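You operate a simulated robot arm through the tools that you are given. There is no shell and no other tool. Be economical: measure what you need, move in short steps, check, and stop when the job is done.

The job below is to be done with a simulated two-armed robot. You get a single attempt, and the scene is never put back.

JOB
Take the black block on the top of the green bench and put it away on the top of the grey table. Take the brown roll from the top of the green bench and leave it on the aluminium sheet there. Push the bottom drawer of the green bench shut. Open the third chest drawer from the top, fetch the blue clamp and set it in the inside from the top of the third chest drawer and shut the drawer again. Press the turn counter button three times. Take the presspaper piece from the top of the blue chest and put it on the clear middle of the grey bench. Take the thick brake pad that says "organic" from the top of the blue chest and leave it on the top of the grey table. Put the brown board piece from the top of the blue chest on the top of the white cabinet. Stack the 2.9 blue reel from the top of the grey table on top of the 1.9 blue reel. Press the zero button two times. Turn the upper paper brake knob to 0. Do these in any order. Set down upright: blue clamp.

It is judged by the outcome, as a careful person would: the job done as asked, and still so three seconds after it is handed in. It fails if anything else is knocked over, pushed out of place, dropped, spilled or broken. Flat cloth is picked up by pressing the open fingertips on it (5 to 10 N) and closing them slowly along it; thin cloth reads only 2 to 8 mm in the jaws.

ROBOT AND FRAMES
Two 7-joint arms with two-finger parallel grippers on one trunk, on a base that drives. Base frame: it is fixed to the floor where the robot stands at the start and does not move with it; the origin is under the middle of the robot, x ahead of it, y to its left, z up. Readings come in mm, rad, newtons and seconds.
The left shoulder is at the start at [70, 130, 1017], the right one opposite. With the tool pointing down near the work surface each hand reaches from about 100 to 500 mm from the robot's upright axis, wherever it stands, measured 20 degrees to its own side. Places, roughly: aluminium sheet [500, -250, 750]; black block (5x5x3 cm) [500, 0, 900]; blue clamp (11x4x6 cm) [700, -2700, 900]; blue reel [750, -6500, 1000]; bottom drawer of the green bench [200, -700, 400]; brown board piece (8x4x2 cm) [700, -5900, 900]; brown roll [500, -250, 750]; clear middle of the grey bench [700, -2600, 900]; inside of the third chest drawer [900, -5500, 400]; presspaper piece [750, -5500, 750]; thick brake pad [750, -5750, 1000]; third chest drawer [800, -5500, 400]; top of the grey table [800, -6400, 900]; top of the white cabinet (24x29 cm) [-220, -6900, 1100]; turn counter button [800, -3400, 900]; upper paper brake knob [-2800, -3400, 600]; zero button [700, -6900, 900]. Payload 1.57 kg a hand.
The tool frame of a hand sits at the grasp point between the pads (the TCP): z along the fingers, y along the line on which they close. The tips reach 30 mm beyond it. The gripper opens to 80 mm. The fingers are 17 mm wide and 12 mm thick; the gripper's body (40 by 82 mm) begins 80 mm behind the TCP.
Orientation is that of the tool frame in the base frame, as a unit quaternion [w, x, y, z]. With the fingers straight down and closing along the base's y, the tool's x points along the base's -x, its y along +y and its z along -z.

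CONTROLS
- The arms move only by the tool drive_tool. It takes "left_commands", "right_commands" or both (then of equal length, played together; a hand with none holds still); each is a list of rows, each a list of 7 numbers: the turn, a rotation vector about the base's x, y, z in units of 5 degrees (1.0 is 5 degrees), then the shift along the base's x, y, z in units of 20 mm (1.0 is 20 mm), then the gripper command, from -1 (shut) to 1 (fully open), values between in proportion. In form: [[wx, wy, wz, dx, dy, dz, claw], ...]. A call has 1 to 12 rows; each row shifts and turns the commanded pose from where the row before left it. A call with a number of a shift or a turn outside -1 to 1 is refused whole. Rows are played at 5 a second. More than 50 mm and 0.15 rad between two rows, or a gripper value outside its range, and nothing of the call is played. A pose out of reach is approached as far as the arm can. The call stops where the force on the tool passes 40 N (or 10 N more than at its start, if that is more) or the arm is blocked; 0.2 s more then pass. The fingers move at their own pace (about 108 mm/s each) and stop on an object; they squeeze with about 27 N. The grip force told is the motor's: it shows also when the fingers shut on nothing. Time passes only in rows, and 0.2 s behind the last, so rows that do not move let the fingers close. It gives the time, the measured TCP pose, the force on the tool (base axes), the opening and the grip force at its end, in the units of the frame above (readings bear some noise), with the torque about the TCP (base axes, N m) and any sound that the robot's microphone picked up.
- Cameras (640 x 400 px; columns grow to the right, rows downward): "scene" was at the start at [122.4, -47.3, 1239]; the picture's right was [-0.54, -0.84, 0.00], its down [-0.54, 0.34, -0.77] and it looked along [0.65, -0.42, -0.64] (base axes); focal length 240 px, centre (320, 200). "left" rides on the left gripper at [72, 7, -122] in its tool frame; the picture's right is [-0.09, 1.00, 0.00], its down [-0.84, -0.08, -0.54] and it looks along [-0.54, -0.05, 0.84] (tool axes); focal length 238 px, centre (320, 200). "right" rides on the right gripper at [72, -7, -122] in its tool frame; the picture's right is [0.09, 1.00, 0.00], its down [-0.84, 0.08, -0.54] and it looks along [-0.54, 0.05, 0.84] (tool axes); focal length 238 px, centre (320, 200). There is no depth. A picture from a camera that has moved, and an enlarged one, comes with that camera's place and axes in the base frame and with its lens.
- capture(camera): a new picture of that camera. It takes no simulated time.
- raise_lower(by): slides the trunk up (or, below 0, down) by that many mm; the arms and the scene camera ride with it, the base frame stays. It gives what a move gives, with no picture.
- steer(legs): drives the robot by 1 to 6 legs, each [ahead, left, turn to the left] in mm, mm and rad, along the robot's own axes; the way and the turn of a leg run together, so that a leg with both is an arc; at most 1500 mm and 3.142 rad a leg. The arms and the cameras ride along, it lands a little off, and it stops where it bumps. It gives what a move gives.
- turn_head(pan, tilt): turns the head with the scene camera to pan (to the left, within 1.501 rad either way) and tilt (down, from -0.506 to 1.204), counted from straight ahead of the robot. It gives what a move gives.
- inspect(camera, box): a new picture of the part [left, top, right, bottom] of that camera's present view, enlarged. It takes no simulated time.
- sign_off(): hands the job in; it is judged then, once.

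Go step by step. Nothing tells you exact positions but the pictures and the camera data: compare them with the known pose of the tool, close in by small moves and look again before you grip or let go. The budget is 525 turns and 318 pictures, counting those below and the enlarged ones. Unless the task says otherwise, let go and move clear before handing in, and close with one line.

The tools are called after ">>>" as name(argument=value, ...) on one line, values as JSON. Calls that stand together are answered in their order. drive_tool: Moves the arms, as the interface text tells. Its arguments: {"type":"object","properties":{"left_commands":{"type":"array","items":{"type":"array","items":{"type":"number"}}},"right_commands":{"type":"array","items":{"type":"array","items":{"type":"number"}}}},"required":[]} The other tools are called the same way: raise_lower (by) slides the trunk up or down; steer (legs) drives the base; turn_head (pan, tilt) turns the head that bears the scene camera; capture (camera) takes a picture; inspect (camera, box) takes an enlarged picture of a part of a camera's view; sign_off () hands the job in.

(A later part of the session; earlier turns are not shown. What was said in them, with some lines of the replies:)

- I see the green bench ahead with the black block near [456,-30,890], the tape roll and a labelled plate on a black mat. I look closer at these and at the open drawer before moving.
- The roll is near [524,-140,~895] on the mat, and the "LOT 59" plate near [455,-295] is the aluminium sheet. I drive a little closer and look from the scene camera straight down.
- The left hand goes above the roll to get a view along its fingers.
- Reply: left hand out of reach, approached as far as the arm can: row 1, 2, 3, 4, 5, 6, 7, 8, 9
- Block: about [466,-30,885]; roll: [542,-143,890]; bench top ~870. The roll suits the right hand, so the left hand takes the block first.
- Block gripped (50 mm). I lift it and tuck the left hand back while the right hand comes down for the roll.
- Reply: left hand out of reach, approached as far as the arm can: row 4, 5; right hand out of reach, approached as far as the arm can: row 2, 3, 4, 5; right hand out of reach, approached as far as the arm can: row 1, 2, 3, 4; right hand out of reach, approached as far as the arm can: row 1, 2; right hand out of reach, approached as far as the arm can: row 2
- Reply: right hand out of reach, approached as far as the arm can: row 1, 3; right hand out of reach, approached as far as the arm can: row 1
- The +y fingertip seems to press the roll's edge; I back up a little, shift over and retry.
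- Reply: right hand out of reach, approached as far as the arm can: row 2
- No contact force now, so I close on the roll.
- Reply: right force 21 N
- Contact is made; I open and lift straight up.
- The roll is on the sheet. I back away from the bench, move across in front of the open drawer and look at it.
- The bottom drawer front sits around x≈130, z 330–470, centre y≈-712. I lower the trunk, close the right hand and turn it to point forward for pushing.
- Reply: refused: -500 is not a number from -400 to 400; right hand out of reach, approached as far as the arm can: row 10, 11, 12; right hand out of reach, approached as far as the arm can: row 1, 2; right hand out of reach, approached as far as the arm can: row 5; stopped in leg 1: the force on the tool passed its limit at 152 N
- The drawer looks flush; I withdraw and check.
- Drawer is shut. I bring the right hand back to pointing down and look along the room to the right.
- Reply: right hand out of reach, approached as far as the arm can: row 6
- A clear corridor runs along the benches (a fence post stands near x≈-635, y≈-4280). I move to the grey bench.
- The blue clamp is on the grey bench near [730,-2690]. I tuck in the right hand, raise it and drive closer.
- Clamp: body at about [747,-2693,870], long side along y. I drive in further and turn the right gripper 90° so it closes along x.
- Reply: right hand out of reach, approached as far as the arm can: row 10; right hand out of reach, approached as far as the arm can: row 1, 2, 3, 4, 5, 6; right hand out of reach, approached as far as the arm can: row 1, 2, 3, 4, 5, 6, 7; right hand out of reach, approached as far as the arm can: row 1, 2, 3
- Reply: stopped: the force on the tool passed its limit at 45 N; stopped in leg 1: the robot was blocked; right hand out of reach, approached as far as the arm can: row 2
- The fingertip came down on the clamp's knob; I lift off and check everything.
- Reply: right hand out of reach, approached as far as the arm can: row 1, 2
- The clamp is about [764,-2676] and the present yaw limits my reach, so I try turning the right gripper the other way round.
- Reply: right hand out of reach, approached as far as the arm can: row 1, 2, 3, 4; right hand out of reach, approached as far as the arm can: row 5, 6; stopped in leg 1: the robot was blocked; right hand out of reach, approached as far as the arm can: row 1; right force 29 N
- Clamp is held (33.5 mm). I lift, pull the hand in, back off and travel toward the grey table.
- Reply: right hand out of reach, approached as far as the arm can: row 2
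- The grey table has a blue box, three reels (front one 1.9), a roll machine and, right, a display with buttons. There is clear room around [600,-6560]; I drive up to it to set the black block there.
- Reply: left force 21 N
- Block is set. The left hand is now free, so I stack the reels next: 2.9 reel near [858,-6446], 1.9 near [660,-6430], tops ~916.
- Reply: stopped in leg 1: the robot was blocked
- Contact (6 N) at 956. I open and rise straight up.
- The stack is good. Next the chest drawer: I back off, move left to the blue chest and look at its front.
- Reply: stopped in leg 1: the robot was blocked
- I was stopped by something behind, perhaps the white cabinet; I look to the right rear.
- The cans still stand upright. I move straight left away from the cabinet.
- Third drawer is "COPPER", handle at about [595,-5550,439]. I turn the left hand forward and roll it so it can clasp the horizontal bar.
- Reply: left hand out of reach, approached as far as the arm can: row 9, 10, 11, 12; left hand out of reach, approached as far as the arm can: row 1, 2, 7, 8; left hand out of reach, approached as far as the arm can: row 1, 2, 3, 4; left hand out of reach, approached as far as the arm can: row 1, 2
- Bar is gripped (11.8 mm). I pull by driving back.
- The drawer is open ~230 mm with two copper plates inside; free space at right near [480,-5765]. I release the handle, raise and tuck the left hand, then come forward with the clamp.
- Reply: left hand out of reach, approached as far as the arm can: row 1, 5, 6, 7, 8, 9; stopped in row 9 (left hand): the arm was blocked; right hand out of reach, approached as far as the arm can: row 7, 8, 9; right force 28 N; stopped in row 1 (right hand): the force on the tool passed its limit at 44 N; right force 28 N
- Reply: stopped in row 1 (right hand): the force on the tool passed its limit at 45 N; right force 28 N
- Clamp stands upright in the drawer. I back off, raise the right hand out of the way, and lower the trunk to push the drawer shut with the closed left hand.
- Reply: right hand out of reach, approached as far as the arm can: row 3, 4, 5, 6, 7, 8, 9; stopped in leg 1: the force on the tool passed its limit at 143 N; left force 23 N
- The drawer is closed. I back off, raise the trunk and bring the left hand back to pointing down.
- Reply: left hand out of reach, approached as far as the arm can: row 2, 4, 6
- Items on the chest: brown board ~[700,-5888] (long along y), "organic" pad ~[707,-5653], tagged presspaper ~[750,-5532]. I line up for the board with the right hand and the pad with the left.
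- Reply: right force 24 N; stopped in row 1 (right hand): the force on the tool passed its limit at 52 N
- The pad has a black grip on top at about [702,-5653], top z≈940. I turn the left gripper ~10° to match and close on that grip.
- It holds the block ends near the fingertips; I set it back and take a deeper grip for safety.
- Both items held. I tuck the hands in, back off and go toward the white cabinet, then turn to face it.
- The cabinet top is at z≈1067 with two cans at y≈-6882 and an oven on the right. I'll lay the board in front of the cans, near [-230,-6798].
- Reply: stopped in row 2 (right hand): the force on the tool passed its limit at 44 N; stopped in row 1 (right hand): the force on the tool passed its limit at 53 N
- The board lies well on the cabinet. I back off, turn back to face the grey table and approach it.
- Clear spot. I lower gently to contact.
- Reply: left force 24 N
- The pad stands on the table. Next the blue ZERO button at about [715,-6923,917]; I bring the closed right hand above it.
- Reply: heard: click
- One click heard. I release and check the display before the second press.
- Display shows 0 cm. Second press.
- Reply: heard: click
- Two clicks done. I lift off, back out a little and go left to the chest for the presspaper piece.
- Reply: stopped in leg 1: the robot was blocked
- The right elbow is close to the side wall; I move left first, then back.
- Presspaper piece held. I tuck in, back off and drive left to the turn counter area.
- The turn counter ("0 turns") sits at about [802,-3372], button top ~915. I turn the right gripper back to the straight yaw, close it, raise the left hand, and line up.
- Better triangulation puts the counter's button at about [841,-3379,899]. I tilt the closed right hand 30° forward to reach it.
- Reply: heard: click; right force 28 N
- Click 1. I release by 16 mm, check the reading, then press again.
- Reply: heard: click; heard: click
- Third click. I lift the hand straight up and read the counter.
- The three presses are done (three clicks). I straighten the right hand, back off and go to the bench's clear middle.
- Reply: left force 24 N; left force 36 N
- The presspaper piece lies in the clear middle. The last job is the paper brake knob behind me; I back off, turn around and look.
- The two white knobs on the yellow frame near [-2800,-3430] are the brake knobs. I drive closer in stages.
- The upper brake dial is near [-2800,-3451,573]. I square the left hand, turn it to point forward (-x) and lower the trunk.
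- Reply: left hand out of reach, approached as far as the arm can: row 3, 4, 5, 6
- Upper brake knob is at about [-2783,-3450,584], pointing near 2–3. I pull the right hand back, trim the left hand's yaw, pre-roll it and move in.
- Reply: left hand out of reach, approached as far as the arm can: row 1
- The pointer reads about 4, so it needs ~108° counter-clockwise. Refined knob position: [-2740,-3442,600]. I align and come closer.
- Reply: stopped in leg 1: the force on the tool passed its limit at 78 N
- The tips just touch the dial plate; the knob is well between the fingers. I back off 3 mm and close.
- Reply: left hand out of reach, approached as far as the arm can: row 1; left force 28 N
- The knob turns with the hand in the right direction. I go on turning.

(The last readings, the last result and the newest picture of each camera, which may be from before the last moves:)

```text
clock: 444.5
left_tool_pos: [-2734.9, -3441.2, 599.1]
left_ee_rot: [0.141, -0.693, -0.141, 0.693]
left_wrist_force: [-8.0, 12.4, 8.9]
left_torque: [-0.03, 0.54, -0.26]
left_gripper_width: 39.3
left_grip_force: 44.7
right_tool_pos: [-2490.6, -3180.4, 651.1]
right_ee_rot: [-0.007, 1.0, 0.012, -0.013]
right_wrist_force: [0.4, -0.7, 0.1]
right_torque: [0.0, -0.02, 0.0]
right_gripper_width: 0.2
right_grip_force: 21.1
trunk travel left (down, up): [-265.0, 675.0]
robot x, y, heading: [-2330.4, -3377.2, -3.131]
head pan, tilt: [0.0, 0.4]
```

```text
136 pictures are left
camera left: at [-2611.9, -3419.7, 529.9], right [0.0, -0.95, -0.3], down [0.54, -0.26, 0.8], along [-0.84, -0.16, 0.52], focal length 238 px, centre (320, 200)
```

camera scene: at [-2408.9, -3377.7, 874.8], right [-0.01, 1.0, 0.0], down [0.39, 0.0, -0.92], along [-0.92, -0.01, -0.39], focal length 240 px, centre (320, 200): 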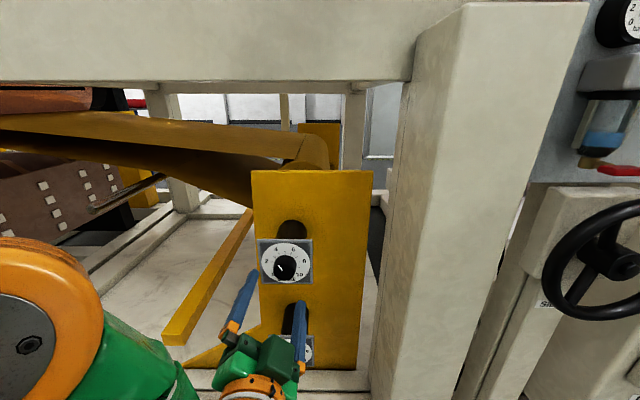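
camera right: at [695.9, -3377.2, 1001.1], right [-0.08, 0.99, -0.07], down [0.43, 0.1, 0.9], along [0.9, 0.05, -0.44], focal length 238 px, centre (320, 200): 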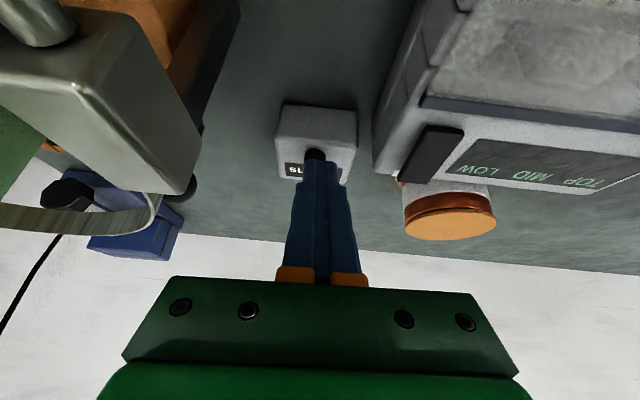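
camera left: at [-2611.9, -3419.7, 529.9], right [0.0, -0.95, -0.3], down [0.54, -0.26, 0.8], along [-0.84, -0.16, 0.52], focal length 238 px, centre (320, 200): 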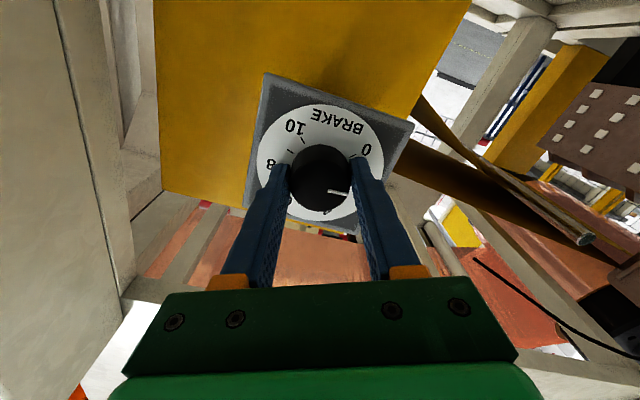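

>>> drive_tool(left_commands=[[1, 0, 0, 0, 0, 0, -1], [1, 0, 0, 0, 0, 0, -1], [1, 0, 0, 0, 0, 0, -1], [1, 0, 0, 0, 0, 0, -1], [1, 0, 0, 0, 0, 0, -1], [1, 0, 0, 0, 0, 0, -1], [0, 0, 0, 0, 0, 0, -1]])

>>> inspect(camera="left", box=[240, 80, 400, 240])

>>> inspect(camera="scene", box=[220, 230, 350, 360])

```text
clock: 446.1
left_tool_pos: [-2734.1, -3439.8, 599.2]
left_ee_rot: [0.316, -0.632, -0.315, 0.633]
left_wrist_force: [-15.7, 13.8, 21.8]
left_torque: [0.01, 0.4, -0.47]
left_gripper_width: 39.4
left_grip_force: 44.8
right_tool_pos: [-2489.6, -3180.8, 651.4]
right_ee_rot: [-0.006, 1.0, 0.011, -0.013]
right_wrist_force: [-0.1, 0.6, 0.0]
right_torque: [-0.02, -0.01, -0.02]
right_gripper_width: 0.0
right_grip_force: 21.2
trunk travel left (down, up): [-265.0, 675.0]
robot x, y, heading: [-2327.5, -3375.7, -3.131]
head pan, tilt: [0.0, 0.4]
```

```text
2.50 times, centred on (320, 160) of left
camera zoom: at [-2611.9, -3387.7, 550.1], right [0.0, -0.67, -0.74], down [0.54, -0.62, 0.56], along [-0.84, -0.4, 0.37], focal length 596 px, centre (320, 300)
```

zoom: 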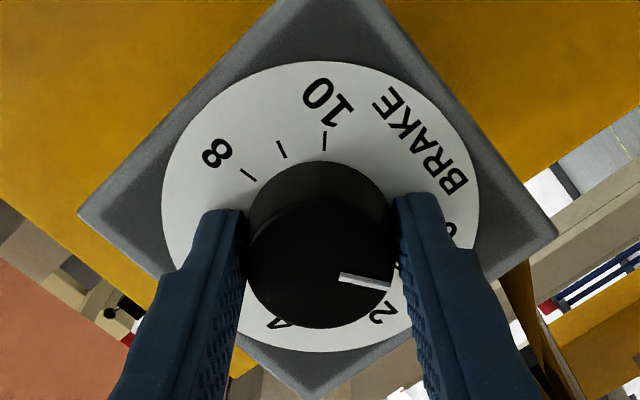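

```text
3.08 times, centred on (285, 295) of scene
camera zoom: at [-2471.2, -3375.4, 875.0], right [-0.01, 1.0, 0.0], down [0.39, 0.0, -0.92], along [-0.92, -0.01, -0.39], focal length 738 px, centre (428, -92)
```

zoom: 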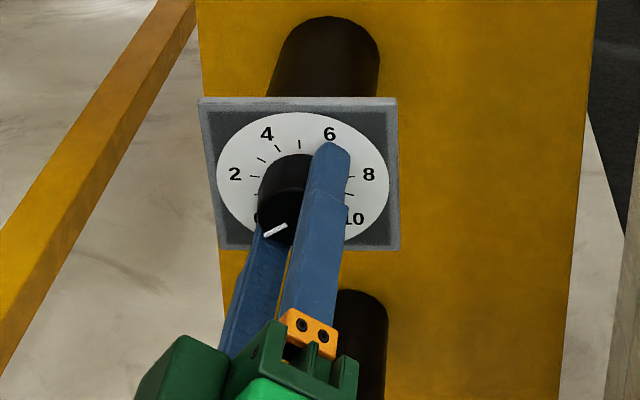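

Turned ~95°; about 13° remain to reach 0.

>>> drive_tool(left_commands=[[1, 0, 0, 0, 0, 0, -1], [1, 0, 0, 0, 0, 0, -1], [0.6, 0, 0, 0, 0, 0, -1], [0, 0, 0, 0, 0, 0, -1]])

>>> inspect(camera="left", box=[240, 80, 400, 240])

>>> inspect(camera="scene", box=[240, 250, 330, 340])

```text
clock: 447.1
left_tool_pos: [-2732.9, -3440.2, 599.3]
left_ee_rot: [0.386, -0.592, -0.384, 0.594]
left_wrist_force: [-15.6, 15.0, 22.1]
left_torque: [-0.66, 0.52, -0.25]
left_gripper_width: 39.1
left_grip_force: 44.6
right_tool_pos: [-2488.7, -3179.5, 652.0]
right_ee_rot: [-0.007, 1.0, 0.011, -0.013]
right_wrist_force: [-0.2, 0.2, -0.1]
right_torque: [0.01, 0.01, -0.01]
right_gripper_width: 0.2
right_grip_force: 21.4
trunk travel left (down, up): [-265.0, 675.0]
robot x, y, heading: [-2328.6, -3378.2, -3.133]
head pan, tilt: [0.0, 0.4]
```

```text
2.50 times, centred on (320, 160) of left
camera zoom: at [-2611.8, -3378.0, 563.3], right [0.0, -0.49, -0.87], down [0.54, -0.73, 0.41], along [-0.84, -0.47, 0.27], focal length 596 px, centre (320, 300)
```

zoom: 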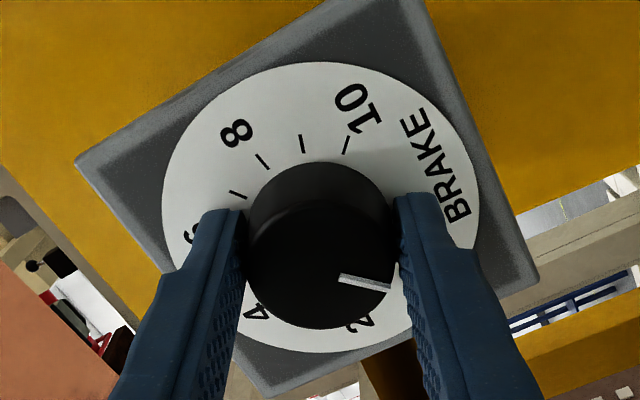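

```text
4.44 times, centred on (285, 295) of scene
camera zoom: at [-2470.8, -3374.9, 875.1], right [-0.01, 1.0, 0.0], down [0.39, 0.0, -0.92], along [-0.92, -0.01, -0.39], focal length 1066 px, centre (476, -222)
```

zoom: 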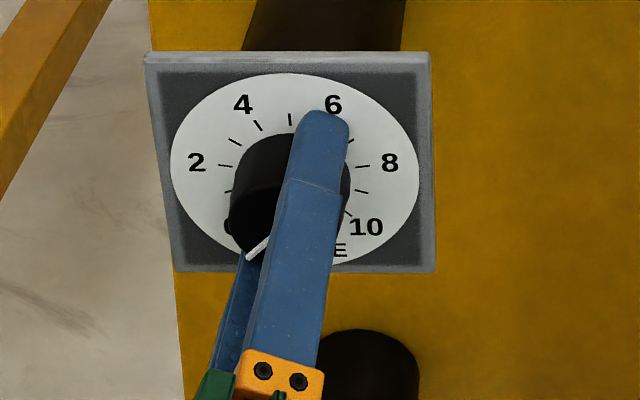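

A resisting torque suggests the stop at 0. I open the fingers, withdraw straight and check the pointer.

>>> drive_tool(left_commands=[[0, 0, 0, 0, 0, 0, 0.2], [0, 0, 0, 0, 0, 0, 1], [0, 0, 0, 0, 0, 0, 1]])

>>> steer(legs=[[-110, 0, 0]])

>>> inspect(camera="scene", box=[240, 200, 330, 280])

>>> inspect(camera="left", box=[240, 60, 400, 200])

```text
clock: 447.9
left_tool_pos: [-2733.3, -3442.9, 598.5]
left_ee_rot: [0.385, -0.593, -0.385, 0.593]
left_wrist_force: [2.2, -1.3, -0.3]
left_torque: [0.04, 0.09, 0.02]
left_gripper_width: 78.9
left_grip_force: 0.1
right_tool_pos: [-2489.2, -3183.0, 652.2]
right_ee_rot: [-0.009, 1.0, 0.012, -0.012]
right_wrist_force: [-0.4, 1.2, 0.8]
right_torque: [-0.01, 0.04, 0.02]
right_gripper_width: 0.0
right_grip_force: 21.4
trunk travel left (down, up): [-265.0, 675.0]
robot x, y, heading: [-2327.0, -3374.1, -3.131]
head pan, tilt: [0.0, 0.4]
```

```text
clock: 449.1
left_tool_pos: [-2621.7, -3442.0, 598.4]
left_ee_rot: [-0.385, 0.593, 0.385, -0.593]
left_wrist_force: [0.4, -0.4, -0.5]
left_torque: [-0.01, 0.0, 0.02]
left_gripper_width: 79.9
left_grip_force: 0.0
right_tool_pos: [-2376.9, -3181.5, 651.9]
right_ee_rot: [-0.008, 1.0, 0.012, -0.012]
right_wrist_force: [0.4, -1.2, 0.3]
right_torque: [0.03, 0.0, 0.01]
right_gripper_width: 0.2
right_grip_force: 21.4
trunk travel left (down, up): [-265.0, 675.0]
robot x, y, heading: [-2215.5, -3374.2, -3.134]
head pan, tilt: [0.0, 0.4]
```

```text
5.00 times, centred on (285, 240) of scene
camera zoom: at [-2358.9, -3377.5, 874.9], right [-0.01, 1.0, 0.0], down [0.39, 0.0, -0.92], along [-0.92, -0.01, -0.39], focal length 1200 px, centre (495, 0)
```

zoom: 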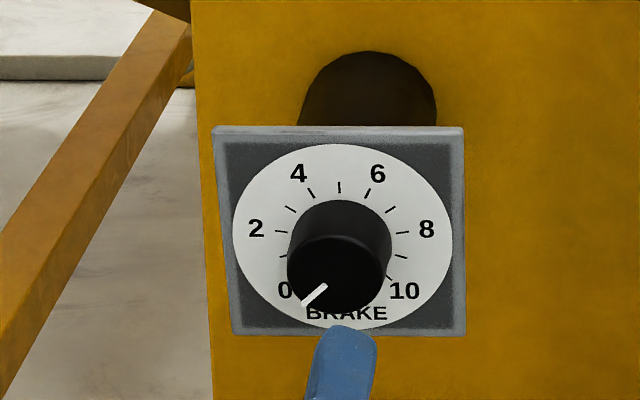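

```text
2.86 times, centred on (320, 130) of left
camera zoom: at [-2499.6, -3379.5, 562.8], right [0.0, -0.49, -0.87], down [0.54, -0.73, 0.41], along [-0.84, -0.47, 0.27], focal length 681 px, centre (320, 400)
```

zoom: 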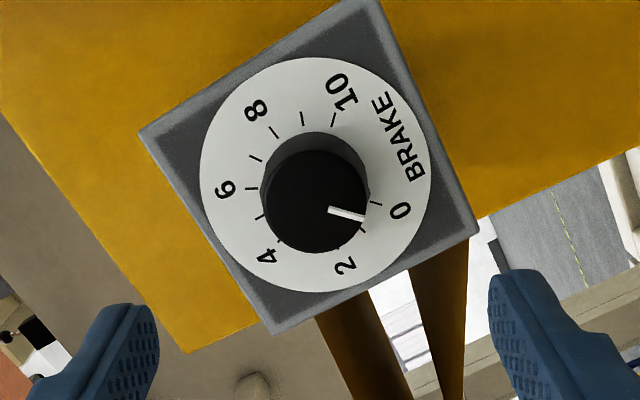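

The pointer stands at 0. I move clear and hand in.

>>> steer(legs=[[-350, 0, 0]])

>>> capture(camera="scene")

```text
clock: 451.3
left_tool_pos: [-2275.7, -3441.2, 598.7]
left_ee_rot: [0.382, -0.592, -0.387, 0.595]
left_wrist_force: [-0.4, 0.9, -0.2]
left_torque: [0.01, 0.01, 0.0]
left_gripper_width: 80.1
left_grip_force: 0.1
right_tool_pos: [-2031.4, -3178.0, 653.2]
right_ee_rot: [-0.009, 1.0, 0.016, -0.012]
right_wrist_force: [0.1, -0.8, -0.2]
right_torque: [0.0, -0.01, 0.01]
right_gripper_width: 0.0
right_grip_force: 21.2
trunk travel left (down, up): [-265.0, 675.0]
robot x, y, heading: [-1872.2, -3370.1, -3.127]
head pan, tilt: [0.0, 0.4]
```

```text
129 pictures are left
camera scene: at [-2013.1, -3373.8, 874.9], right [-0.02, 1.0, 0.0], down [0.39, 0.01, -0.92], along [-0.92, -0.01, -0.39], focal length 240 px, centre (320, 200)
```

scene: 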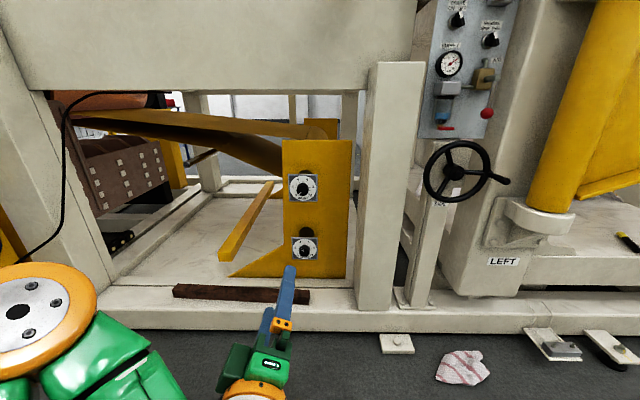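

Everything on the list has been carried out and the robot is clear, so I hand in.

>>> sign_off()

```text
The job is handed in.
```

I carried out all eleven tasks and handed the job in. The clamp was upright when I let go of it, but I couldn't see it again once the drawer was shut. The base was also stopped once while backing near the white cabinet; everything in view there was still standing.
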